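You operate a simulated robot arm through the tools that you are given. There is no shell and no other tool. Be economical: measure what you need, move in short steps, check, and stop when the job is done.

You run a simulated two-armed robot. Do the job below in one go: nothing can be reset, and whatever is moved stays where it is left.

JOB
Pick up the beaker with one hand, pass it to the other hand and put it on the top of the side counter. Set down upright: beaker.

It is judged by the outcome, as a careful person would: the job done as asked, and still so three seconds after it is handed in. It fails if anything else is knocked over, pushed out of place, dropped, spilled or broken.

ROBOT AND FRAMES
Two 7-joint arms with two-finger grippers on one trunk, on a base that drives. Base frame: it is fixed to the floor where the robot stands at the start and does not move with it; the origin is under the middle of the robot, x ahead of it, y to its left, z up. Lengths are in m, angles in rad, forces in N, time in s.
The left shoulder is at the start at [0.078, 0.151, 1.038], the right one opposite. With the tool pointing down near the work surface each hand reaches from about 0.32 to 0.8 m from the robot's upright axis, wherever it stands, measured 20 degrees to its own side. Places, roughly: top of the side counter [-1.8, 0.7, 0.7]. Payload 2.54 kg a hand.
The tool frame of a hand sits at the grasp point between the pads (the TCP): z along the fingers, y along the line on which they close. The tips reach 0.03 m beyond it. Largest opening 0.116 m; the body of the gripper starts 0.095 m behind the TCP.
Orientation is that of the tool frame in the base frame, as a unit quaternion [w, x, y, z]. With the fingers straight down and closing along the base's y, the tool's x points along the base's -x, its y along +y and its z along -z.

CONTROLS
- The arms move only by the tool send_rows. It takes "left_rows", "right_rows" or both (then of equal length, played together; a hand with none holds still); each is a list of rows, each a list of 7 numbers: the shift along the tool's x, y, z in units of 40 mm (1.0 is 40 mm), then the turn, a rotation vector about the tool's x, y, z in units of 4 degrees (1.0 is 4 degrees), then the finger opening in cm, from 0 to 11.6. In form: [[dx, dy, dz, rx, ry, rz, claw], ...]. A call has 1 to 12 rows; each row shifts and turns the commanded pose from where the row before left it, along the tool's axes as they then stand. A call with a number of a shift or a turn outside -1 to 1 is refused whole. Rows are played at 5 a second. More than 0.05 m and 0.15 rad between two rows, or a gripper value outside its range, and nothing of the call is played. A pose out of reach is approached as far as the arm can. The call stops where the force on the tool passes 40 N (or 10 N more than at its start, if that is more) or the arm is blocked; 0.2 s more then pass. Each finger travels about 0.072 m/s and halts on what it meets, pressing with about 38 N; the grip force reading is that of the motor and also rises with nothing between the fingers. The clock runs only during rows and for 0.2 s after the last one: add rows that do not move to give the fingers time. The reply holds the time, the measured pose of the TCP, the force on the tool along the base axes, the opening and the grip force, in the units named above and with some noise, with the torque about the TCP (base axes, N m) and any sound that the robot's microphone picked up.
- Cameras (640 x 400 px; columns grow to the right, rows downward): "scene" is now at [0.1479, -0.0215, 1.1714]; the picture's right is [-0.34, -0.94, 0.00], its down [-0.35, 0.13, -0.93] and it looks along [0.87, -0.31, -0.38] (base axes); focal length 214 px, centre (320, 200). "left" rides on the left gripper at [0.069, 0.015, -0.122] in its tool frame; the picture's right is [-0.21, 0.98, 0.00], its down [-0.83, -0.18, -0.53] and it looks along [-0.52, -0.11, 0.85] (tool axes); focal length 251 px, centre (320, 200). "right" rides on the right gripper at [0.069, -0.015, -0.122] in its tool frame; the picture's right is [0.21, 0.98, 0.00], its down [-0.83, 0.18, -0.53] and it looks along [-0.52, 0.11, 0.85] (tool axes); focal length 251 px, centre (320, 200). There is no depth. A picture from a camera that has moved, and an enlarged one, comes with that camera's place and axes in the base frame and with its lens. The place of the scene camera against the robot may be out by one fixed shift of up to 0.025 m in any direction.
- capture(camera): a new picture of that camera. No time passes.
- move_column(by): slides the trunk up (or, below 0, down) by that many m; the arms and the scene camera ride with it, the base frame stays. It gives what a move gives, with no picture.
- steer(legs): drives the robot by 1 to 6 legs, each [ahead, left, turn to the left] in m, m and rad, along the robot's own axes; the way and the turn of a leg run together, so that a leg with both is an arc; at most 1.5 m and 3.142 rad a leg. The arms and the cameras ride along, it lands a little off, and it stops where it bumps. It gives what a move gives.
- aim_head(pan, tilt): turns the head with the scene camera to pan (to the left, within 1.396 rad either way) and tilt (down, from -0.506 to 1.204), counted from straight ahead of the robot. It gives what a move gives.
- inspect(camera, box): a new picture of the part [left, top, right, bottom] of that camera's present view, enlarged. No time passes.
- hand_in(): hands the job in; it is judged then, once.

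Go step by step. Nothing tells you exact positions but the pictures and the camera data: compare them with the known pose of the tool, close in by small moves and look again before you grip or let go. The budget is 120 turns and 100 pictures, counting those below and the enlarged ones. Unless the task says otherwise, let go and move clear before handing in, and close with one line.

The tools are called after "Request:" as name(argument=value, ...) on one line, values as JSON. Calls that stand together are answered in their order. send_rows: Moves the arms, as the interface text tells. Its arguments: {"type":"object","properties":{"left_rows":{"type":"array","items":{"type":"array","items":{"type":"number"}}},"right_rows":{"type":"array","items":{"type":"array","items":{"type":"number"}}}},"required":[]} The other tools are called the same way: move_column (by) slides the trunk up or down; steer (legs) drives the base; aim_head (pan, tilt) turns the head that bears the scene camera; capture (camera) takes a picture; inspect (camera, box) takes an enlarged picture of a part of a camera's view; hand_in () hands the job in.

At the start:

```text
t: 0.0
left_tcp_pos: [0.3288, 0.0576, 1.0856]
left_orientation: [0.0, 0.001, 1.0, -0.001]
left_wrist_force: [-0.3, -0.3, -0.2]
left_wrist_torque: [0.0, 0.02, -0.01]
left_opening: 0.1161
left_grip_force: 0.0
right_tcp_pos: [0.3062, -0.2685, 1.1049]
right_orientation: [0.0, 0.0, 1.0, 0.0]
right_wrist_force: [0.0, 0.4, -0.2]
right_wrist_torque: [-0.03, 0.03, 0.0]
right_opening: 0.1161
right_grip_force: 0.1
trunk travel left (down, up): [-0.275, 0.014]
robot x, y, heading: [0.0023, 0.0012, -0.003]
head pan, tilt: [-0.346, 0.387]
```

scene: 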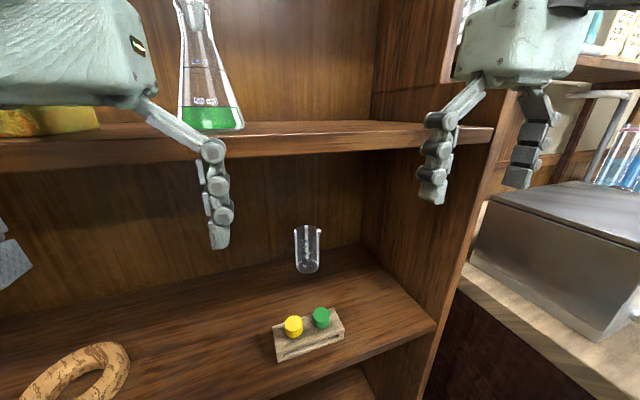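
right: 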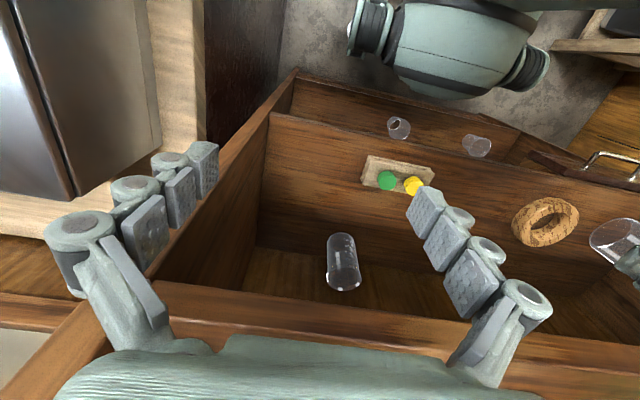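
left: 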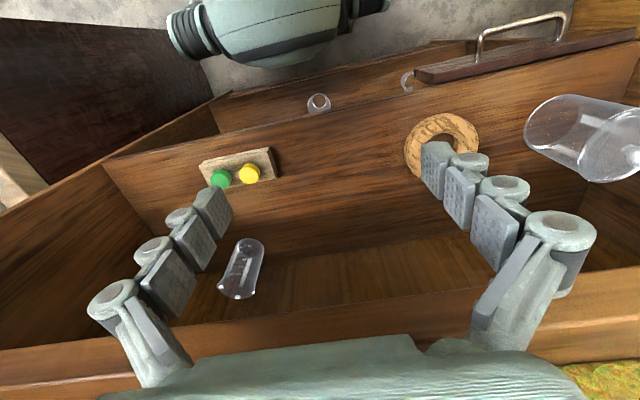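

I see a shelf unit ahead with a small glass vessel standing behind a block holding two stoppers, a cork ring, and another larger glass further left. I'll look around to tell which one is the beaker.

Request:
aim_head(pan=0.2, tilt=0.6)

Request:
capture(camera="scene")

Request:
inspect(camera="left", box=[380, 60, 640, 222])

Request:
inspect(camera="right", box=[240, 80, 560, 300])

```text
t: 1.0
left_tcp_pos: [0.3276, 0.0585, 1.0872]
left_orientation: [0.0, 0.0, 1.0, -0.001]
left_wrist_force: [-0.3, 0.9, -0.4]
left_wrist_torque: [-0.01, 0.0, -0.02]
left_opening: 0.1157
left_grip_force: 0.0
right_tcp_pos: [0.3069, -0.2701, 1.1048]
right_orientation: [-0.001, 0.0, 1.0, -0.001]
right_wrist_force: [0.8, -0.3, -0.1]
right_wrist_torque: [0.0, 0.01, -0.03]
right_opening: 0.1162
right_grip_force: 0.0
trunk travel left (down, up): [-0.275, 0.014]
robot x, y, heading: [-0.0011, 0.0011, 0.004]
head pan, tilt: [0.201, 0.6]
```

```text
96 pictures are left
camera scene: at [0.1472, 0.0274, 1.152], right [0.2, -0.98, 0.0], down [-0.55, -0.11, -0.83], along [0.81, 0.16, -0.56], focal length 214 px, centre (320, 200)
```

scene: 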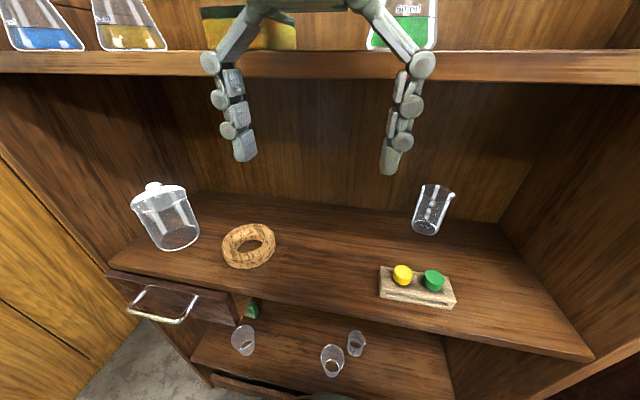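

```text
2.46 times, centred on (510, 141) of left
camera zoom: at [0.2593, 0.074, 1.2073], right [0.21, 0.98, 0.0], down [0.83, -0.18, 0.53], along [0.52, -0.12, -0.85], focal length 619 px, centre (-148, 345)
```

zoom: 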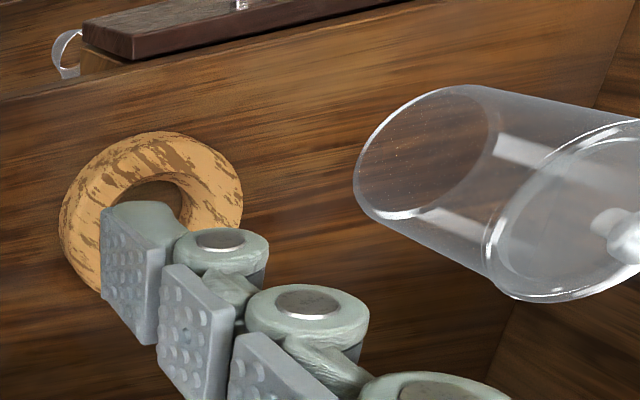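

```text
1.82 times, centred on (400, 190) of right
camera zoom: at [0.238, -0.2833, 1.2262], right [-0.21, 0.98, 0.0], down [0.83, 0.18, 0.53], along [0.52, 0.11, -0.85], focal length 457 px, centre (174, 218)
```

zoom: 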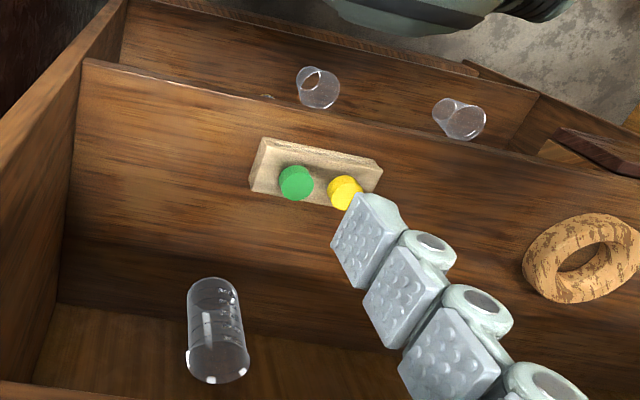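

The beaker is the graduated glass standing under the upper shelf at about (0.59, -0.16), base at z≈0.80, rim at ≈0.905. The small block with stoppers stands in front of it to the left, around x 0.40. I'll back up a little for room, then turn the right hand to point forward and down in front of the shelf.

Request:
steer(legs=[[-0.15, 0, 0]])

Request:
send_rows(right_rows=[[0, 0, 0, 0, 0, -1, 10], [0, 0, 0, 0, 0, -1, 10], [0, 0, 0, 0, 0, -1, 10], [0, 0, 0, 0, 0, -1, 10], [0, 0, 0, 0, -1, -1, 10], [0, 0, 0, 0, -1, 0, 10], [0, 0, 0, 0, -1, 0, 10], [0, 0, 0, 0, -1, 0, 10], [0, 0, 0, 0, -1, 0, 10], [0, 0, 0, 0, -1, 0, 10], [0, 0, 0, 0, -1, 0, 10], [0, 0, 0, 0, -1, 0, 10]])

Request:
aim_head(pan=-0.25, tilt=0.45)

Request:
capture(camera="scene")

Request:
capture(camera="right")

```text
t: 2.3
left_tcp_pos: [0.183, 0.0579, 1.0874]
left_orientation: [0.001, 0.0, 1.0, -0.001]
left_wrist_force: [-0.4, -0.1, 0.1]
left_wrist_torque: [0.0, -0.03, -0.01]
left_opening: 0.1161
left_grip_force: 0.1
right_tcp_pos: [0.16, -0.268, 1.1047]
right_orientation: [0.001, 0.001, 1.0, 0.0]
right_wrist_force: [0.4, 0.3, -1.2]
right_wrist_torque: [-0.02, -0.05, 0.03]
right_opening: 0.116
right_grip_force: 0.0
trunk travel left (down, up): [-0.275, 0.014]
robot x, y, heading: [-0.1448, 0.0018, -0.001]
head pan, tilt: [0.201, 0.6]
```

```text
t: 4.9
left_tcp_pos: [0.1832, 0.0576, 1.0857]
left_orientation: [0.0, 0.0, 1.0, -0.001]
left_wrist_force: [-1.0, 0.8, -0.2]
left_wrist_torque: [-0.02, -0.01, -0.05]
left_opening: 0.1159
left_grip_force: 0.1
right_tcp_pos: [0.162, -0.2683, 1.1044]
right_orientation: [0.272, -0.166, 0.947, 0.046]
right_wrist_force: [-0.2, 0.3, -1.2]
right_wrist_torque: [-0.04, -0.01, 0.0]
right_opening: 0.0999
right_grip_force: 0.1
trunk travel left (down, up): [-0.275, 0.014]
robot x, y, heading: [-0.1448, 0.0021, -0.0]
head pan, tilt: [0.201, 0.6]
```

```text
t: 5.8
left_tcp_pos: [0.1835, 0.058, 1.0867]
left_orientation: [0.0, -0.001, 1.0, -0.001]
left_wrist_force: [0.2, -0.8, -0.2]
left_wrist_torque: [0.0, 0.0, 0.02]
left_opening: 0.1161
left_grip_force: 0.0
right_tcp_pos: [0.1607, -0.2679, 1.1048]
right_orientation: [0.272, -0.166, 0.947, 0.046]
right_wrist_force: [-0.8, -0.7, -0.3]
right_wrist_torque: [-0.01, -0.02, 0.0]
right_opening: 0.1
right_grip_force: 0.1
trunk travel left (down, up): [-0.275, 0.014]
robot x, y, heading: [-0.1435, 0.0011, 0.002]
head pan, tilt: [-0.25, 0.45]
```

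```text
93 pictures are left
camera scene: at [0.0044, -0.0128, 1.1655], right [-0.25, -0.97, 0.0], down [-0.42, 0.11, -0.9], along [0.87, -0.22, -0.44], focal length 214 px, centre (320, 200)
```

scene: 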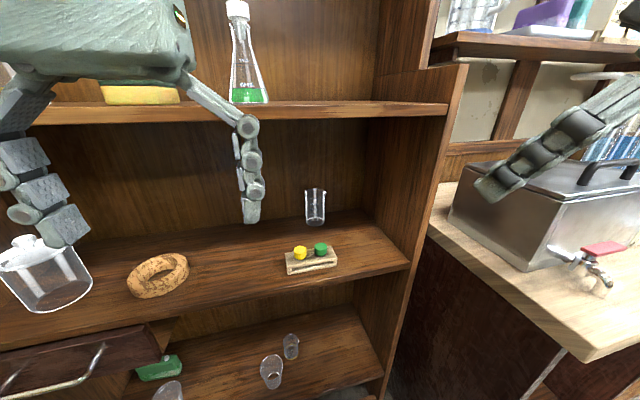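

```text
92 pictures are left
camera right: at [0.0511, -0.3251, 1.1712], right [-0.5, 0.86, -0.12], down [0.33, 0.32, 0.89], along [0.8, 0.41, -0.44], focal length 251 px, centre (320, 200)
```

right: 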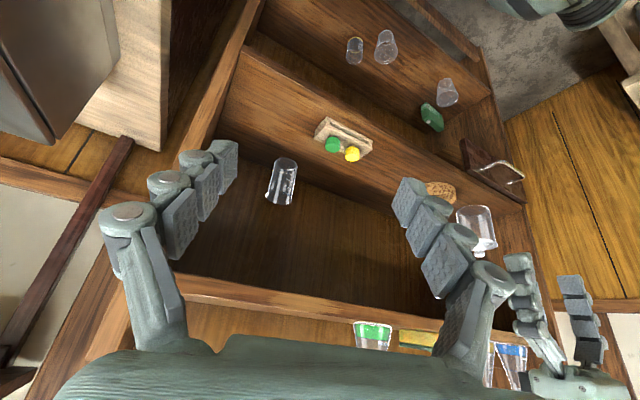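

The beaker's position is confirmed at about (0.597, -0.159), base z 0.80, and the underside of the upper shelf is at about 1.13. I'll finish the tilt and move to a pre-grasp pose in front of it.

Request:
send_rows(right_rows=[[0, 0, 0, 0, -1, 0, 10], [0, 0, 0, 0, -1, 0, 10], [0, 0, 0, 0, -1, 0, 10], [0, 0, 0, 0, -1, 0, 10], [0, 0, 0, 0, -1, 0, 10], [0, 0, 0, 0, -1, 0, 10], [-0.08, -0.15, 1, 0, 0, 0, 10], [-0.08, -0.15, 1, 0, 0, 0, 10], [-0.08, -0.15, 1, 0, 0, 0, 10], [-0.08, -0.15, 1, 0, 0, 0, 10], [-0.08, -0.15, 1, 0, 0, 0, 10], [-0.08, -0.15, 1, 0, 0, 0, 10]])

Request:
capture(camera="right")

Request:
capture(camera="scene")

```text
t: 8.4
left_tcp_pos: [0.184, 0.0588, 1.0855]
left_orientation: [0.0, 0.0, 1.0, -0.001]
left_wrist_force: [0.0, 0.5, -0.5]
left_wrist_torque: [0.01, 0.01, -0.04]
left_opening: 0.116
left_grip_force: 0.0
right_tcp_pos: [0.3815, -0.2466, 1.0105]
right_orientation: [0.462, -0.152, 0.87, 0.079]
right_wrist_force: [0.2, 0.1, 0.1]
right_wrist_torque: [0.05, -0.02, 0.01]
right_opening: 0.1
right_grip_force: 0.0
right hand out of reach, approached as far as the arm can: row 5, 6, 7, 8
trunk travel left (down, up): [-0.275, 0.014]
robot x, y, heading: [-0.1491, 0.001, -0.004]
head pan, tilt: [-0.25, 0.45]
```

```text
91 pictures are left
camera right: at [0.2553, -0.3085, 1.0207], right [-0.45, 0.88, -0.18], down [-0.04, 0.18, 0.98], along [0.89, 0.45, -0.04], focal length 251 px, centre (320, 200)
```

right: 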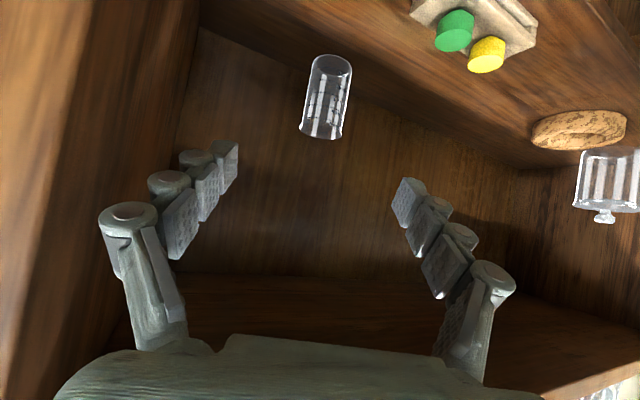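

```text
90 pictures are left
camera scene: at [0.005, -0.0129, 1.1654], right [-0.25, -0.97, 0.0], down [-0.42, 0.11, -0.9], along [0.87, -0.22, -0.44], focal length 214 px, centre (320, 200)
```

scene: 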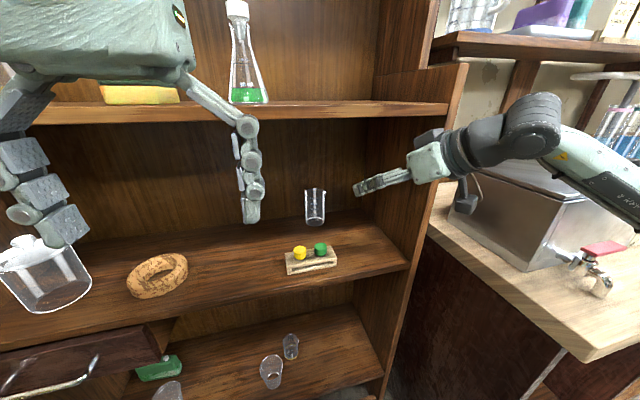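

The wrist camera housing hangs below the gripper, and the elbow is tucked in near the right-hand counter. I'll back up further so the arm can reach in straighter, then look again.

Request:
steer(legs=[[-0.15, 0, 0]])

Request:
aim_head(pan=-0.35, tilt=0.45)

Request:
capture(camera="scene")

```text
t: 9.8
left_tcp_pos: [0.031, 0.0583, 1.0869]
left_orientation: [0.0, 0.0, 1.0, -0.001]
left_wrist_force: [-0.2, -0.1, 0.5]
left_wrist_torque: [-0.03, -0.03, -0.01]
left_opening: 0.1161
left_grip_force: 0.1
right_tcp_pos: [0.2266, -0.2465, 1.0104]
right_orientation: [0.463, -0.153, 0.87, 0.08]
right_wrist_force: [-0.1, 0.6, 0.8]
right_wrist_torque: [0.0, -0.01, -0.03]
right_opening: 0.0999
right_grip_force: 0.2
trunk travel left (down, up): [-0.275, 0.014]
robot x, y, heading: [-0.2983, 0.003, 0.001]
head pan, tilt: [-0.25, 0.45]
```

```text
t: 10.5
left_tcp_pos: [0.0317, 0.0588, 1.0862]
left_orientation: [0.0, -0.001, 1.0, -0.001]
left_wrist_force: [0.3, -0.6, -0.5]
left_wrist_torque: [0.0, -0.02, 0.02]
left_opening: 0.116
left_grip_force: 0.1
right_tcp_pos: [0.2276, -0.2461, 1.0111]
right_orientation: [0.463, -0.154, 0.869, 0.081]
right_wrist_force: [0.0, -0.3, 0.5]
right_wrist_torque: [0.0, 0.0, 0.01]
right_opening: 0.1001
right_grip_force: 0.0
trunk travel left (down, up): [-0.275, 0.014]
robot x, y, heading: [-0.2984, 0.0022, -0.005]
head pan, tilt: [-0.351, 0.45]
```

```text
89 pictures are left
camera scene: at [-0.1502, -0.0216, 1.1655], right [-0.34, -0.94, 0.0], down [-0.41, 0.15, -0.9], along [0.85, -0.31, -0.44], focal length 214 px, centre (320, 200)
```

scene: 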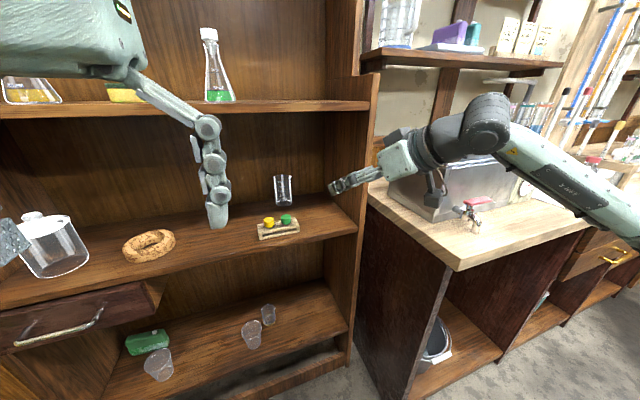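

The view is clear. I'll move the right hand forward to 0.2 m short of the beaker along its approach line.

Request:
send_rows(right_rows=[[-0.27, -0.19, 0.875, 0, 0, 0, 10], [-0.27, -0.19, 0.875, 0, 0, 0, 10], [-0.27, -0.19, 0.875, 0, 0, 0, 10], [-0.27, -0.19, 0.875, 0, 0, 0, 10], [-0.27, -0.19, 0.875, 0, 0, 0, 10], [-0.27, -0.19, 0.875, 0, 0, 0, 10]])

Request:
capture(camera="scene")

Request:
capture(camera="right")

```text
t: 11.9
left_tcp_pos: [0.0317, 0.0586, 1.0853]
left_orientation: [0.0, 0.0, 1.0, -0.001]
left_wrist_force: [0.2, -0.7, -0.9]
left_wrist_torque: [0.0, 0.04, 0.02]
left_opening: 0.1161
left_grip_force: 0.0
right_tcp_pos: [0.4422, -0.2179, 0.9464]
right_orientation: [0.463, -0.153, 0.87, 0.08]
right_wrist_force: [0.5, -0.7, -0.1]
right_wrist_torque: [0.01, 0.0, -0.01]
right_opening: 0.0998
right_grip_force: 0.2
trunk travel left (down, up): [-0.275, 0.014]
robot x, y, heading: [-0.2956, 0.0009, -0.002]
head pan, tilt: [-0.351, 0.45]
```

```text
88 pictures are left
camera scene: at [-0.1498, -0.0216, 1.1654], right [-0.34, -0.94, 0.0], down [-0.41, 0.15, -0.9], along [0.84, -0.31, -0.44], focal length 214 px, centre (320, 200)
```

scene: 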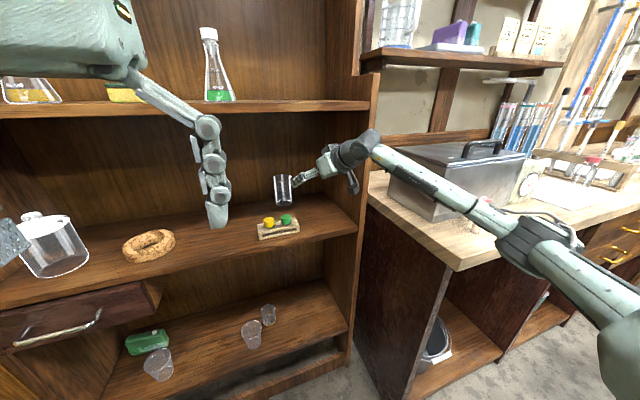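

```text
87 pictures are left
camera right: at [0.3168, -0.2793, 0.9572], right [-0.45, 0.88, -0.18], down [-0.04, 0.18, 0.98], along [0.89, 0.45, -0.04], focal length 251 px, centre (320, 200)
```

right: 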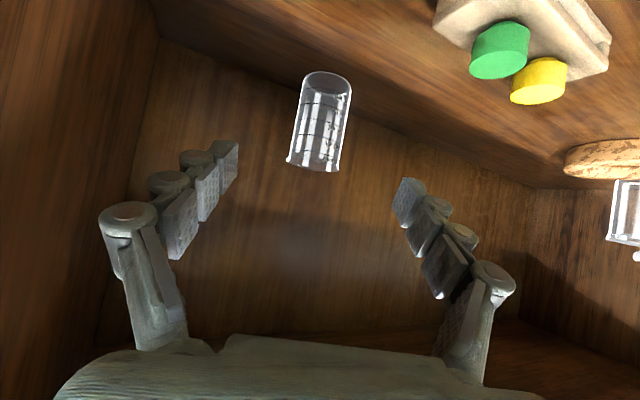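

The beaker is lined up with the approach axis, at column ~322 against 320. I'll advance most of the way and check.

Request:
send_rows(right_rows=[[0, 0, 1, 0, 0, 0, 10.5], [0, 0, 1, 0, 0, 0, 10.5], [0, 0, 1, 0, 0, 0, 10.5]])

Request:
capture(camera="right")

Request:
capture(camera="scene")

```text
t: 12.7
left_tcp_pos: [0.0316, 0.0582, 1.087]
left_orientation: [0.0, 0.0, 1.0, -0.001]
left_wrist_force: [0.3, -0.1, -0.6]
left_wrist_torque: [0.01, 0.0, -0.01]
left_opening: 0.1158
left_grip_force: 0.1
right_tcp_pos: [0.5333, -0.1829, 0.8773]
right_orientation: [0.462, -0.153, 0.87, 0.079]
right_wrist_force: [-0.2, 0.0, 0.6]
right_wrist_torque: [0.02, -0.01, 0.0]
right_opening: 0.1049
right_grip_force: 0.0
trunk travel left (down, up): [-0.275, 0.014]
robot x, y, heading: [-0.2976, -0.0043, -0.005]
head pan, tilt: [-0.351, 0.45]
```

```text
86 pictures are left
camera right: at [0.4077, -0.2445, 0.8884], right [-0.45, 0.88, -0.18], down [-0.04, 0.18, 0.98], along [0.89, 0.45, -0.04], focal length 251 px, centre (320, 200)
```

right: 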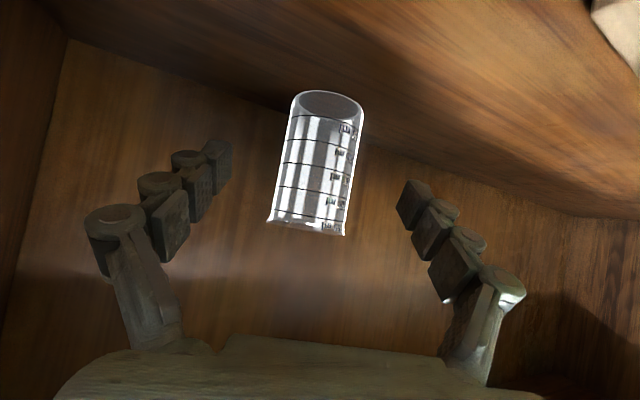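

```text
85 pictures are left
camera scene: at [-0.1497, -0.0215, 1.1654], right [-0.34, -0.94, 0.0], down [-0.41, 0.15, -0.9], along [0.84, -0.31, -0.44], focal length 214 px, centre (320, 200)
```

scene: 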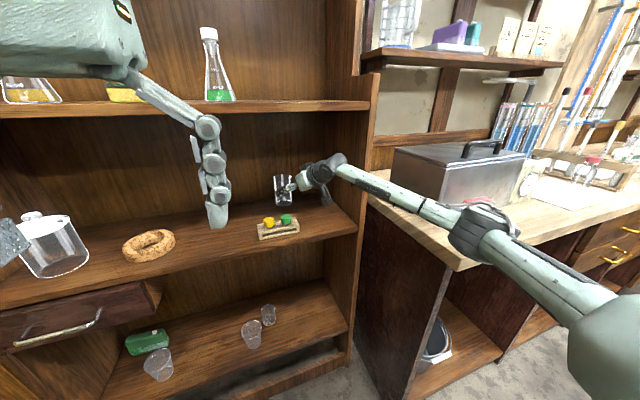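

Still centred. I'll advance the last 8 cm and look before closing.

Request:
send_rows(right_rows=[[0, 0, 1, 0, 0, 0, 10.5], [0, 0, 1, 0, 0, 0, 10.5], [0, 0, 0, 0, 0, 0, 10.5]])

Request:
capture(camera="right")

Request:
inspect(camera="scene", box=[220, 130, 380, 250])

```text
t: 13.5
left_tcp_pos: [0.0307, 0.0592, 1.0874]
left_orientation: [0.0, 0.0, 1.0, -0.001]
left_wrist_force: [-0.4, -0.1, 0.0]
left_wrist_torque: [0.01, 0.01, -0.01]
left_opening: 0.1161
left_grip_force: 0.1
right_tcp_pos: [0.5947, -0.1621, 0.8329]
right_orientation: [0.464, -0.153, 0.869, 0.08]
right_wrist_force: [1.0, -0.3, -0.4]
right_wrist_torque: [0.01, 0.01, 0.02]
right_opening: 0.1052
right_grip_force: 0.0
trunk travel left (down, up): [-0.275, 0.014]
robot x, y, heading: [-0.3011, -0.0017, -0.007]
head pan, tilt: [-0.351, 0.45]
```

```text
84 pictures are left
camera right: at [0.4689, -0.2238, 0.844], right [-0.45, 0.88, -0.18], down [-0.04, 0.18, 0.98], along [0.89, 0.45, -0.04], focal length 251 px, centre (320, 200)
```

right: 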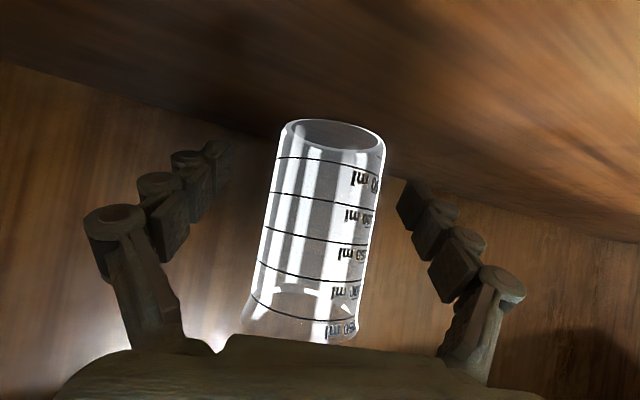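

```text
3.33 times, centred on (300, 190) of scene
camera zoom: at [-0.1504, -0.0218, 1.1656], right [-0.34, -0.94, 0.0], down [-0.41, 0.15, -0.9], along [0.85, -0.31, -0.44], focal length 715 px, centre (387, 233)
```

zoom: 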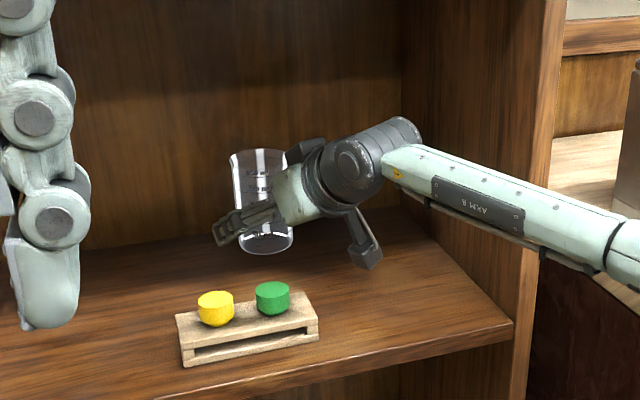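

The fingers straddle the beaker evenly and everything is clear. Now I'll close.

Request:
send_rows(right_rows=[[0, 0, 0, 0, 0, 0, 7.5], [0, 0, 0, 0, 0, 0, 6.5], [0, 0, 0, 0, 0, 0, 5], [0, 0, 0, 0, 0, 0, 4], [0, 0, 0, 0, 0, 0, 4]])

Request:
capture(camera="right")

```text
t: 14.7
left_tcp_pos: [0.0315, 0.057, 1.0856]
left_orientation: [0.001, 0.0, 1.0, 0.0]
left_wrist_force: [0.0, -1.0, 0.6]
left_wrist_torque: [0.0, 0.0, 0.01]
left_opening: 0.1161
left_grip_force: 0.0
right_tcp_pos: [0.5949, -0.1623, 0.8328]
right_orientation: [0.463, -0.153, 0.869, 0.081]
right_wrist_force: [-0.4, 0.5, 1.5]
right_wrist_torque: [0.02, 0.02, 0.0]
right_opening: 0.0597
right_grip_force: 38.0
trunk travel left (down, up): [-0.275, 0.014]
robot x, y, heading: [-0.2964, 0.0018, -0.001]
head pan, tilt: [-0.351, 0.45]
```

```text
82 pictures are left
camera right: at [0.4687, -0.2236, 0.8444], right [-0.45, 0.88, -0.18], down [-0.04, 0.18, 0.98], along [0.89, 0.45, -0.04], focal length 251 px, centre (320, 200)
```

right: 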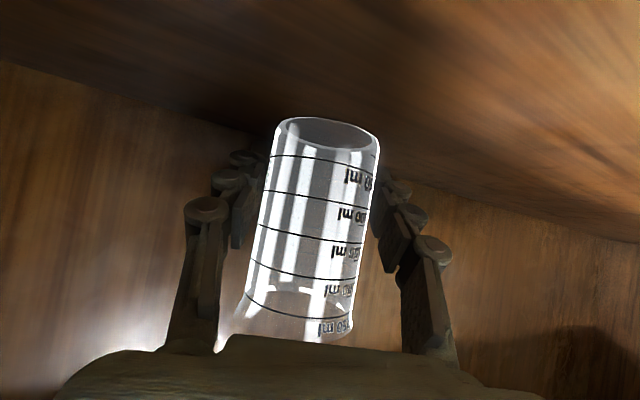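

The beaker is held, with the opening at 0.060. I'll lift it about 8 cm straight up and check.

Request:
send_rows(right_rows=[[-0.55, 0, -0.37, 0, 0, 0, 4], [-0.55, 0, -0.37, 0, 0, 0, 4], [-0.55, 0, -0.37, 0, 0, 0, 4], [0, 0, 0, 0, 0, 0, 4]])

Request:
capture(camera="scene")

Request:
capture(camera="right")

```text
t: 15.7
left_tcp_pos: [0.0311, 0.058, 1.0861]
left_orientation: [0.0, 0.0, 1.0, 0.0]
left_wrist_force: [0.4, -0.5, 0.5]
left_wrist_torque: [0.02, 0.0, 0.01]
left_opening: 0.1161
left_grip_force: 0.0
right_tcp_pos: [0.5965, -0.163, 0.9113]
right_orientation: [0.462, -0.154, 0.87, 0.08]
right_wrist_force: [0.4, -0.4, -1.2]
right_wrist_torque: [0.0, 0.0, 0.01]
right_opening: 0.0596
right_grip_force: 38.4
trunk travel left (down, up): [-0.275, 0.014]
robot x, y, heading: [-0.2951, 0.0001, 0.001]
head pan, tilt: [-0.351, 0.45]
```

```text
81 pictures are left
camera scene: at [-0.15, -0.0218, 1.1654], right [-0.34, -0.94, 0.0], down [-0.41, 0.15, -0.9], along [0.84, -0.31, -0.44], focal length 214 px, centre (320, 200)
```

scene: 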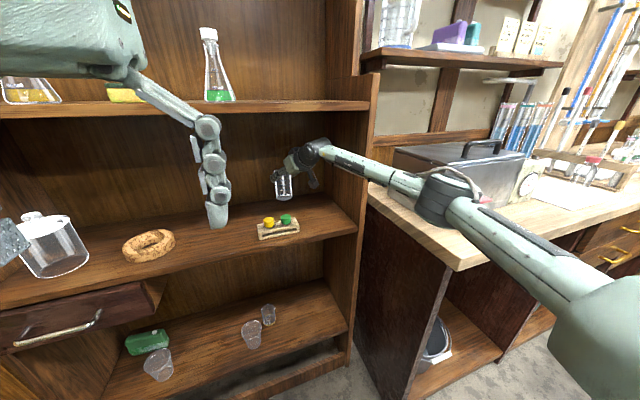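

```text
80 pictures are left
camera right: at [0.4705, -0.2246, 0.9227], right [-0.45, 0.88, -0.18], down [-0.04, 0.18, 0.98], along [0.89, 0.45, -0.04], focal length 251 px, centre (320, 200)
```

right: 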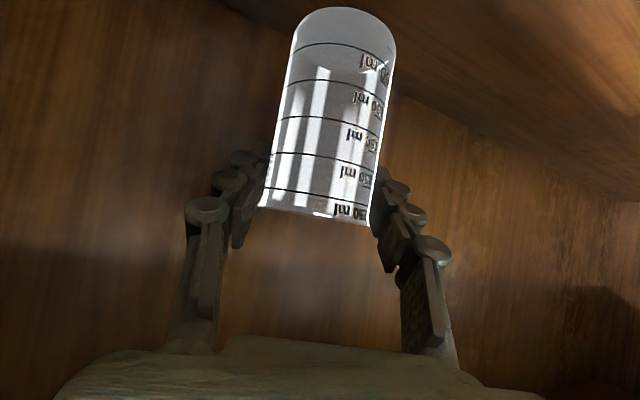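

The grip appears to have slid up the glass while lifting. I'll inspect before doing anything else.

Request:
inspect(camera="scene", box=[220, 130, 380, 250])

```text
3.33 times, centred on (300, 190) of scene
camera zoom: at [-0.15, -0.0218, 1.1654], right [-0.34, -0.94, 0.0], down [-0.41, 0.15, -0.9], along [0.84, -0.31, -0.44], focal length 715 px, centre (387, 233)
```

zoom: 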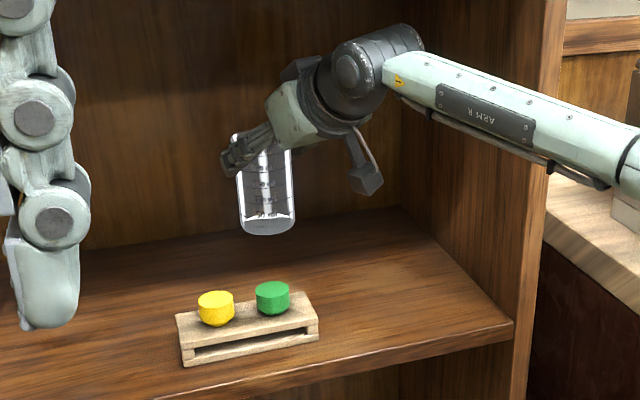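

Request:
inspect(camera="right", box=[180, 100, 460, 275])

Request:
send_rows(right_rows=[[0, 0, 0, 0, 0, 0, 4], [0, 0, 0, 0, 0, 0, 4], [0, 0, 0, 0, 0, 0, 4]])

Request:
inspect(camera="right", box=[180, 100, 460, 275])

```text
2.29 times, centred on (320, 188) of right
camera zoom: at [0.4705, -0.2246, 0.9227], right [-0.45, 0.88, -0.18], down [-0.04, 0.18, 0.98], along [0.89, 0.45, -0.04], focal length 575 px, centre (320, 229)
```

zoom: 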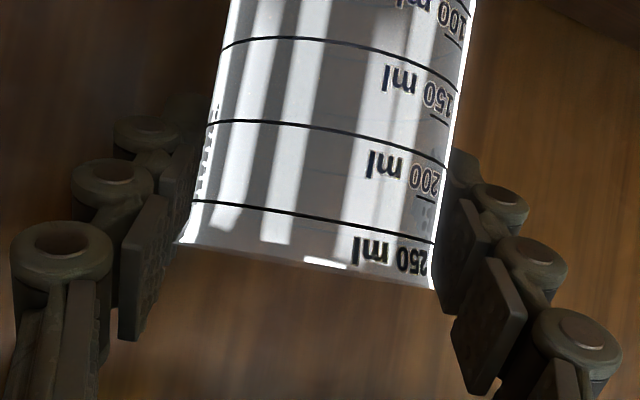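

```text
t: 16.5
left_tcp_pos: [0.0316, 0.0592, 1.0857]
left_orientation: [0.0, 0.0, 1.0, 0.0]
left_wrist_force: [0.1, -0.5, 0.3]
left_wrist_torque: [0.03, 0.01, 0.02]
left_opening: 0.1161
left_grip_force: 0.0
right_tcp_pos: [0.5967, -0.1635, 0.9117]
right_orientation: [0.462, -0.153, 0.87, 0.081]
right_wrist_force: [-0.3, -0.4, -1.3]
right_wrist_torque: [0.02, 0.01, -0.02]
right_opening: 0.0596
right_grip_force: 37.9
trunk travel left (down, up): [-0.275, 0.014]
robot x, y, heading: [-0.2977, 0.0025, -0.0]
head pan, tilt: [-0.351, 0.45]
```

```text
2.29 times, centred on (320, 188) of right
camera zoom: at [0.4705, -0.2243, 0.9227], right [-0.45, 0.88, -0.18], down [-0.04, 0.18, 0.98], along [0.89, 0.45, -0.04], focal length 575 px, centre (320, 229)
```

zoom: 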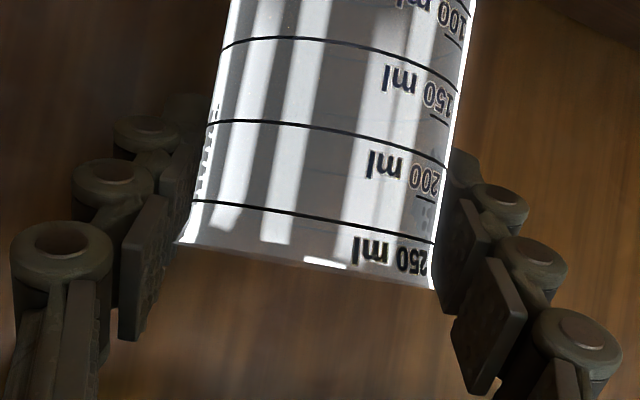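

The hold is stable now, just below the lip, but the glass slid about 5 cm through the pads during the lift. I'll set it back on the shelf, grip again lower and do a slow test lift to see how it holds.

Request:
send_rows(right_rows=[[0.2, 0, 0.14, 0, 0, 0, 4], [0.1, 0, 0.07, 0, 0, 0, 4], [0.08, 0, 0.05, 0, 0, 0, 4], [0, 0, 0, 0, 0, 0, 4]])

Request:
inspect(camera="right", box=[180, 100, 460, 275])

Request:
inspect(camera="scene", box=[220, 130, 380, 250])

```text
t: 17.5
left_tcp_pos: [0.0318, 0.0581, 1.0866]
left_orientation: [0.0, 0.001, 1.0, 0.0]
left_wrist_force: [1.0, 0.9, -0.4]
left_wrist_torque: [0.0, -0.01, 0.02]
left_opening: 0.116
left_grip_force: 0.2
right_tcp_pos: [0.597, -0.1621, 0.8945]
right_orientation: [0.462, -0.153, 0.87, 0.08]
right_wrist_force: [-0.5, 0.6, -0.6]
right_wrist_torque: [0.01, -0.02, 0.02]
right_opening: 0.0595
right_grip_force: 38.1
trunk travel left (down, up): [-0.275, 0.014]
robot x, y, heading: [-0.2973, 0.0008, -0.007]
head pan, tilt: [-0.351, 0.45]
```

```text
2.29 times, centred on (320, 188) of right
camera zoom: at [0.4709, -0.2245, 0.9059], right [-0.45, 0.88, -0.18], down [-0.04, 0.18, 0.98], along [0.89, 0.45, -0.04], focal length 575 px, centre (320, 229)
```

zoom: 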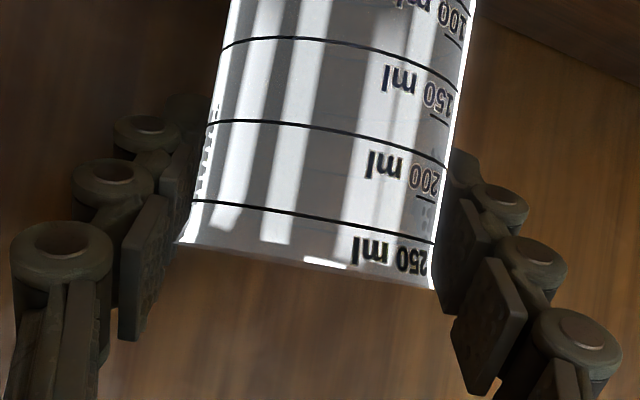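

```text
3.33 times, centred on (300, 190) of scene
camera zoom: at [-0.1501, -0.0217, 1.1655], right [-0.34, -0.94, 0.0], down [-0.41, 0.15, -0.9], along [0.84, -0.31, -0.44], focal length 715 px, centre (387, 233)
```

zoom: 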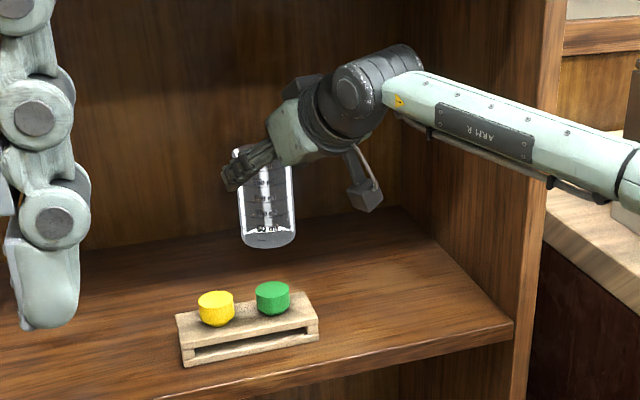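

It's about 7 mm off the shelf still. I'll lower it in small steps until the force shows contact.

Request:
send_rows(right_rows=[[0.06, 0, 0.042, 0, 0, 0, 4], [0.06, 0, 0.042, 0, 0, 0, 4], [0.04, 0, 0.028, 0, 0, 0, 4], [0, 0, 0, 0, 0, 0, 4]])

Request:
inspect(camera="right", box=[180, 100, 460, 275])

```text
t: 18.5
left_tcp_pos: [0.031, 0.0584, 1.0862]
left_orientation: [0.001, 0.0, 1.0, -0.001]
left_wrist_force: [-0.2, 0.5, -0.3]
left_wrist_torque: [0.01, 0.0, 0.0]
left_opening: 0.1159
left_grip_force: 0.1
right_tcp_pos: [0.5979, -0.1636, 0.8909]
right_orientation: [0.464, -0.154, 0.868, 0.081]
right_wrist_force: [-0.8, -0.7, 5.3]
right_wrist_torque: [-0.04, 0.18, 0.01]
right_opening: 0.0595
right_grip_force: 37.7
trunk travel left (down, up): [-0.275, 0.014]
robot x, y, heading: [-0.2999, 0.0023, 0.001]
head pan, tilt: [-0.351, 0.45]
```

```text
2.29 times, centred on (320, 188) of right
camera zoom: at [0.4713, -0.2244, 0.9004], right [-0.44, 0.88, -0.18], down [-0.05, 0.18, 0.98], along [0.89, 0.45, -0.04], focal length 575 px, centre (320, 229)
```

zoom: 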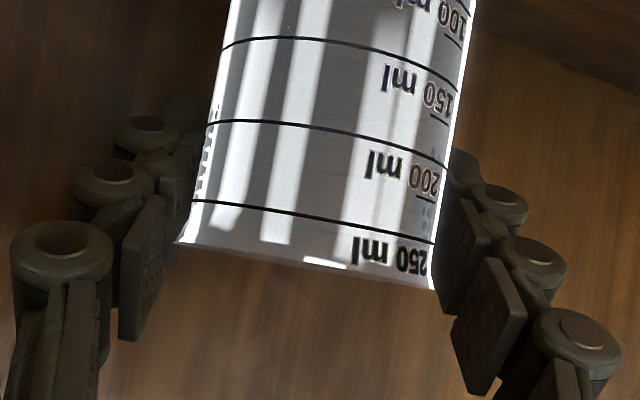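

It's standing on the shelf now, and the pads carried over 5 N without slipping. I'll open, drop the hand to about mid-height, close again, and do a slow test lift.

Request:
send_rows(right_rows=[[-0.08, 0, -0.056, 0, 0, 0, 4], [0, 0, 0, 0, 0, 0, 6.5], [0, 0, 0, 0, 0, 0, 8], [0, 0, 0, 0, 0, 0, 8], [0.3, 0, 0.2, 0, 0, 0, 8], [0.3, 0, 0.2, 0, 0, 0, 8], [0.3, 0, 0.2, 0, 0, 0, 8], [0, 0, 0, 0, 0, 0, 8]])

Request:
capture(camera="right")

Request:
inspect(camera="scene", box=[220, 130, 380, 250])

```text
t: 20.3
left_tcp_pos: [0.0313, 0.0591, 1.0848]
left_orientation: [0.0, 0.0, 1.0, -0.001]
left_wrist_force: [0.5, 0.8, -0.3]
left_wrist_torque: [0.02, 0.01, -0.06]
left_opening: 0.1161
left_grip_force: 0.1
right_tcp_pos: [0.5971, -0.164, 0.8498]
right_orientation: [0.462, -0.153, 0.87, 0.08]
right_wrist_force: [0.6, -0.1, -0.9]
right_wrist_torque: [0.01, 0.02, -0.03]
right_opening: 0.0801
right_grip_force: 0.0
trunk travel left (down, up): [-0.275, 0.014]
robot x, y, heading: [-0.2972, -0.0025, -0.004]
head pan, tilt: [-0.351, 0.45]
```

```text
73 pictures are left
camera right: at [0.4717, -0.2253, 0.8601], right [-0.45, 0.88, -0.18], down [-0.04, 0.18, 0.98], along [0.89, 0.45, -0.04], focal length 251 px, centre (320, 200)
```

right: 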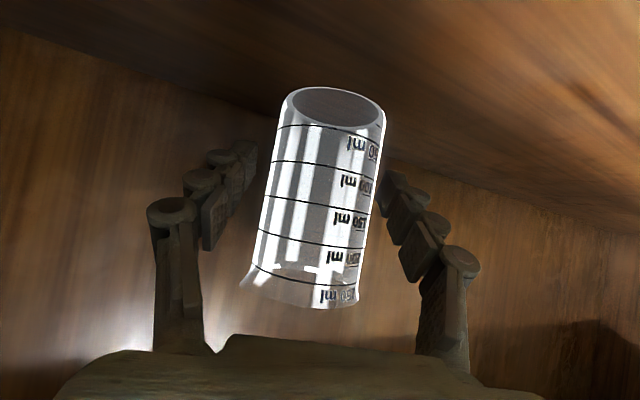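

```text
3.33 times, centred on (300, 190) of scene
camera zoom: at [-0.1503, -0.0217, 1.1655], right [-0.34, -0.94, 0.0], down [-0.41, 0.15, -0.9], along [0.85, -0.31, -0.44], focal length 715 px, centre (387, 233)
```

zoom: 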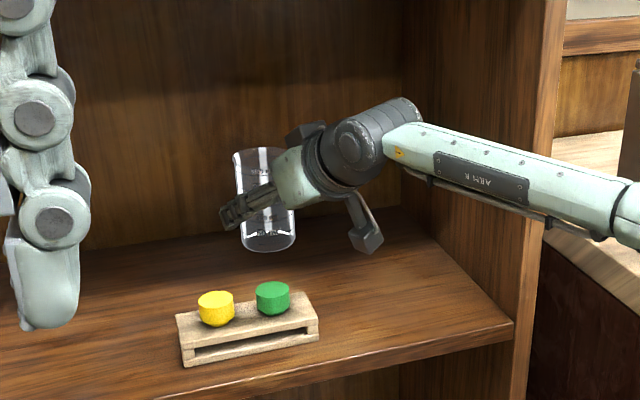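

Request:
send_rows(right_rows=[[0, 0, 0, 0, 0, 0, 6.5], [0, 0, 0, 0, 0, 0, 4], [0, 0, 0, 0, 0, 0, 2], [0, 0, 0, 0, 0, 0, 2], [0, 0, 0, 0, 0, 0, 2], [-0.1, 0, -0.07, 0, 0, 0, 2], [-0.1, 0, -0.07, 0, 0, 0, 2], [-0.1, 0, -0.07, 0, 0, 0, 2], [-0.1, 0, -0.07, 0, 0, 0, 2], [0, 0, 0, 0, 0, 0, 2]])

Request:
capture(camera="right")

```text
t: 22.5
left_tcp_pos: [0.0307, 0.0586, 1.087]
left_orientation: [0.0, 0.0, 1.0, -0.001]
left_wrist_force: [0.0, -0.2, 0.2]
left_wrist_torque: [-0.01, 0.02, -0.02]
left_opening: 0.116
left_grip_force: 0.2
right_tcp_pos: [0.5985, -0.162, 0.8679]
right_orientation: [0.462, -0.154, 0.87, 0.081]
right_wrist_force: [0.1, -1.1, -0.9]
right_wrist_torque: [0.02, 0.03, 0.0]
right_opening: 0.0596
right_grip_force: 37.6
trunk travel left (down, up): [-0.275, 0.014]
robot x, y, heading: [-0.2947, -0.0016, -0.001]
head pan, tilt: [-0.351, 0.45]
```

```text
71 pictures are left
camera right: at [0.4717, -0.224, 0.8783], right [-0.45, 0.88, -0.18], down [-0.04, 0.18, 0.98], along [0.89, 0.45, -0.04], focal length 251 px, centre (320, 200)
```

right: 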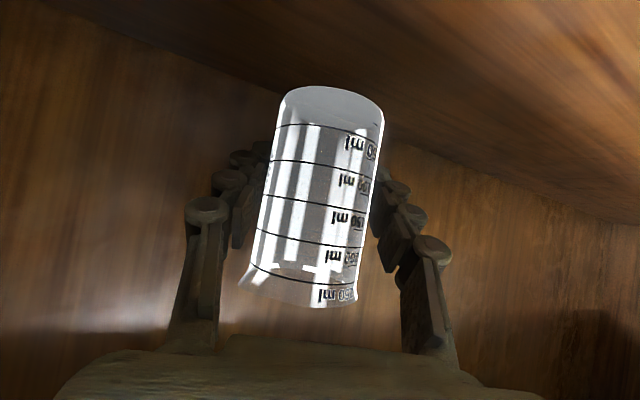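

A slow lift holds with no slip. I'll continue slowly upward.

Request:
send_rows(right_rows=[[-0.2, 0, -0.14, 0, 0, 0, 2], [-0.2, 0, -0.14, 0, 0, 0, 2], [-0.2, 0, -0.14, 0, 0, 0, 2], [-0.2, 0, -0.14, 0, 0, 0, 2], [-0.2, 0, -0.14, 0, 0, 0, 2], [-0.2, 0, -0.14, 0, 0, 0, 2], [0, 0, 0, 0, 0, 0, 2]])

Request:
capture(camera="right")

Request:
inspect(camera="scene", box=[220, 130, 380, 250])

```text
t: 24.1
left_tcp_pos: [0.0319, 0.0595, 1.0855]
left_orientation: [0.0, 0.001, 1.0, -0.001]
left_wrist_force: [0.5, -0.7, 0.4]
left_wrist_torque: [-0.01, 0.03, -0.01]
left_opening: 0.1161
left_grip_force: 0.1
right_tcp_pos: [0.5982, -0.1628, 0.9282]
right_orientation: [0.463, -0.153, 0.869, 0.08]
right_wrist_force: [0.5, -0.2, -0.9]
right_wrist_torque: [-0.02, -0.01, 0.04]
right_opening: 0.0595
right_grip_force: 38.4
trunk travel left (down, up): [-0.275, 0.014]
robot x, y, heading: [-0.2988, -0.0017, -0.001]
head pan, tilt: [-0.351, 0.45]
```

```text
70 pictures are left
camera right: at [0.472, -0.2251, 0.9384], right [-0.45, 0.88, -0.18], down [-0.04, 0.18, 0.98], along [0.89, 0.45, -0.04], focal length 251 px, centre (320, 200)
```

right: 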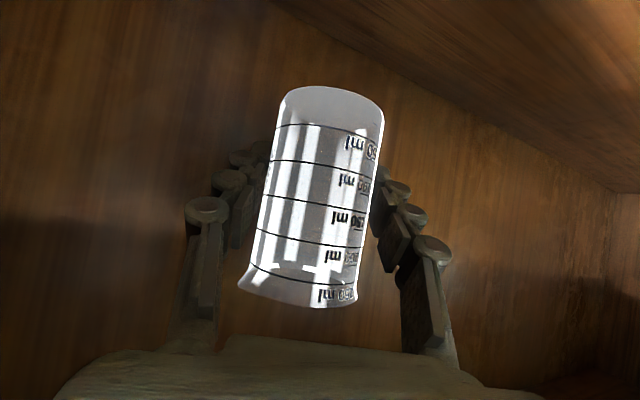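

```text
3.33 times, centred on (300, 190) of scene
camera zoom: at [-0.1501, -0.0217, 1.1655], right [-0.34, -0.94, 0.0], down [-0.41, 0.15, -0.9], along [0.84, -0.31, -0.44], focal length 715 px, centre (387, 233)
```

zoom: 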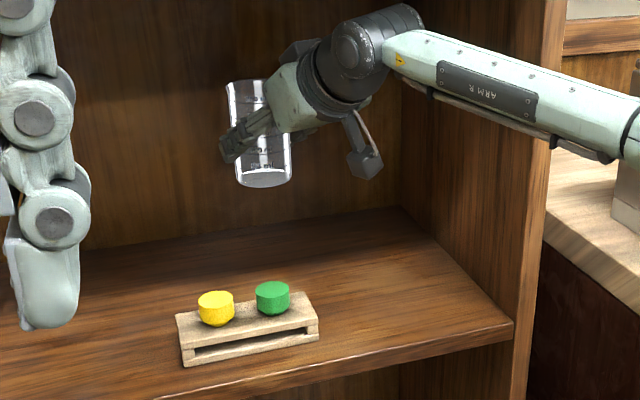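

Held firmly with no slip. Before backing out I'll look around to the left for the side counter.

Request:
aim_head(pan=1.39, tilt=0.3)

Request:
capture(camera="scene")

Request:
steer(legs=[[-0.15, 0, 0]])

Request:
capture(camera="right")

```text
t: 25.8
left_tcp_pos: [0.0323, 0.0593, 1.0866]
left_orientation: [-0.001, 0.0, 1.0, -0.001]
left_wrist_force: [0.6, -0.8, -0.4]
left_wrist_torque: [-0.02, 0.0, 0.03]
left_opening: 0.116
left_grip_force: 0.1
right_tcp_pos: [0.5968, -0.1627, 0.9274]
right_orientation: [0.462, -0.154, 0.87, 0.08]
right_wrist_force: [-0.6, 0.0, -0.2]
right_wrist_torque: [-0.01, -0.04, -0.04]
right_opening: 0.0597
right_grip_force: 38.5
trunk travel left (down, up): [-0.275, 0.014]
robot x, y, heading: [-0.3012, -0.001, 0.001]
head pan, tilt: [1.389, 0.3]
```

```text
68 pictures are left
camera scene: at [-0.2194, 0.1018, 1.1794], right [0.98, -0.18, 0.0], down [-0.05, -0.29, -0.96], along [0.17, 0.94, -0.3], focal length 214 px, centre (320, 200)
```

scene: 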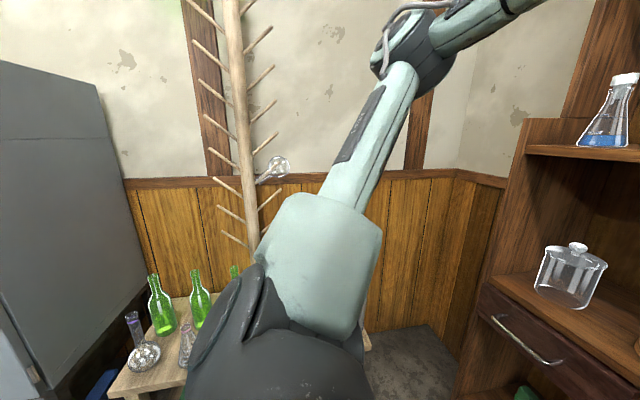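

```text
t: 27.2
left_tcp_pos: [-0.1187, 0.0583, 1.0869]
left_orientation: [0.001, 0.001, 1.0, -0.001]
left_wrist_force: [-1.1, 0.6, -0.3]
left_wrist_torque: [0.01, 0.0, 0.02]
left_opening: 0.116
left_grip_force: 0.1
right_tcp_pos: [0.4477, -0.1649, 0.9286]
right_orientation: [0.462, -0.152, 0.87, 0.079]
right_wrist_force: [-0.3, 0.3, -0.8]
right_wrist_torque: [-0.01, -0.01, -0.01]
right_opening: 0.0598
right_grip_force: 38.2
trunk travel left (down, up): [-0.275, 0.014]
robot x, y, heading: [-0.4469, 0.0038, -0.004]
head pan, tilt: [1.389, 0.3]
```

```text
67 pictures are left
camera right: at [0.3215, -0.2268, 0.9388], right [-0.44, 0.88, -0.18], down [-0.04, 0.18, 0.98], along [0.9, 0.44, -0.04], focal length 251 px, centre (320, 200)
```

right: 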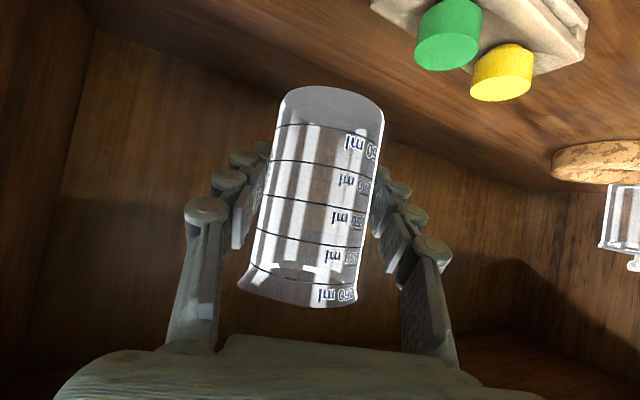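

No slip while driving. I'll back up again and look to the left for obstacles and the side counter.

Request:
steer(legs=[[-0.15, 0, 0]])

Request:
aim_head(pan=1.39, tilt=0.7)

Request:
capture(camera="scene")

Request:
aim_head(pan=-1.39, tilt=0.6)

Request:
capture(camera="scene")

```text
t: 28.6
left_tcp_pos: [-0.2721, 0.0599, 1.0867]
left_orientation: [0.0, -0.001, 1.0, -0.001]
left_wrist_force: [0.1, 0.2, 0.4]
left_wrist_torque: [-0.01, -0.05, 0.01]
left_opening: 0.1159
left_grip_force: 0.1
right_tcp_pos: [0.2951, -0.1603, 0.9293]
right_orientation: [0.463, -0.153, 0.869, 0.08]
right_wrist_force: [-1.1, 0.9, -0.3]
right_wrist_torque: [-0.03, 0.03, 0.03]
right_opening: 0.0595
right_grip_force: 37.9
trunk travel left (down, up): [-0.275, 0.014]
robot x, y, heading: [-0.5985, -0.0, 0.002]
head pan, tilt: [1.389, 0.3]
```

```text
t: 29.4
left_tcp_pos: [-0.2715, 0.0591, 1.0865]
left_orientation: [0.0, -0.001, 1.0, -0.001]
left_wrist_force: [0.7, -0.1, -0.4]
left_wrist_torque: [-0.03, -0.02, 0.0]
left_opening: 0.1161
left_grip_force: 0.2
right_tcp_pos: [0.2969, -0.1608, 0.9277]
right_orientation: [0.462, -0.154, 0.87, 0.08]
right_wrist_force: [-0.6, -0.1, -1.0]
right_wrist_torque: [0.0, 0.01, -0.02]
right_opening: 0.0593
right_grip_force: 37.7
trunk travel left (down, up): [-0.275, 0.014]
robot x, y, heading: [-0.5995, 0.0009, 0.001]
head pan, tilt: [1.389, 0.7]
```

```text
66 pictures are left
camera scene: at [-0.5231, 0.0943, 1.1434], right [0.98, -0.18, 0.0], down [-0.12, -0.63, -0.77], along [0.14, 0.75, -0.64], focal length 214 px, centre (320, 200)
```

scene: 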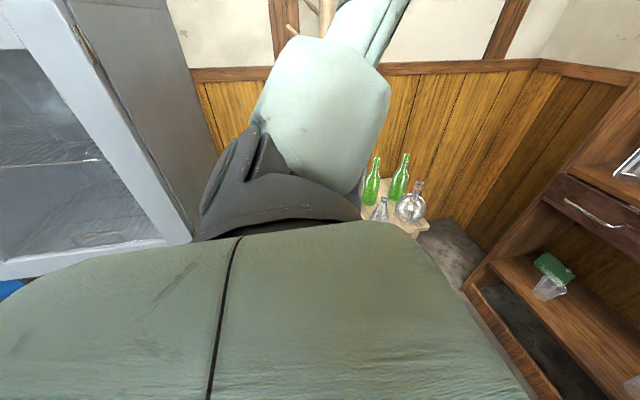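

```text
t: 31.9
left_tcp_pos: [-0.2699, 0.0588, 1.0874]
left_orientation: [0.0, -0.003, 1.0, -0.004]
left_wrist_force: [41.4, -29.0, 25.6]
left_wrist_torque: [4.42, 8.13, 2.22]
left_opening: 0.116
left_grip_force: 0.1
right_tcp_pos: [0.2963, -0.1604, 0.9275]
right_orientation: [0.462, -0.154, 0.87, 0.081]
right_wrist_force: [1.0, 0.2, -1.3]
right_wrist_torque: [0.0, 0.0, -0.01]
right_opening: 0.0595
right_grip_force: 38.0
trunk travel left (down, up): [-0.275, 0.014]
robot x, y, heading: [-0.5984, -0.0001, 0.004]
head pan, tilt: [-1.389, 0.6]
```

```text
65 pictures are left
camera scene: at [-0.5073, 0.0912, 1.1464], right [0.93, -0.36, 0.0], down [-0.22, -0.58, -0.79], along [0.28, 0.73, -0.62], focal length 214 px, centre (320, 200)
```

scene: 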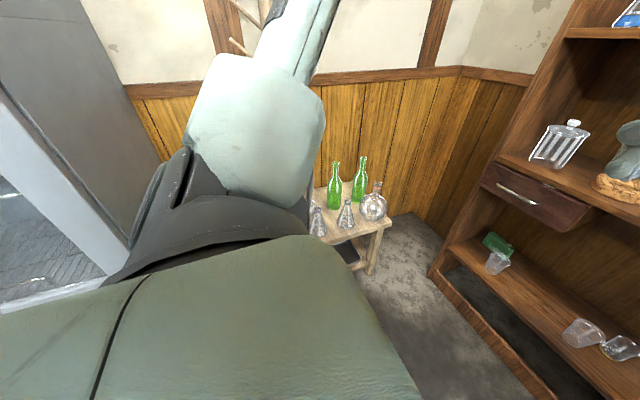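

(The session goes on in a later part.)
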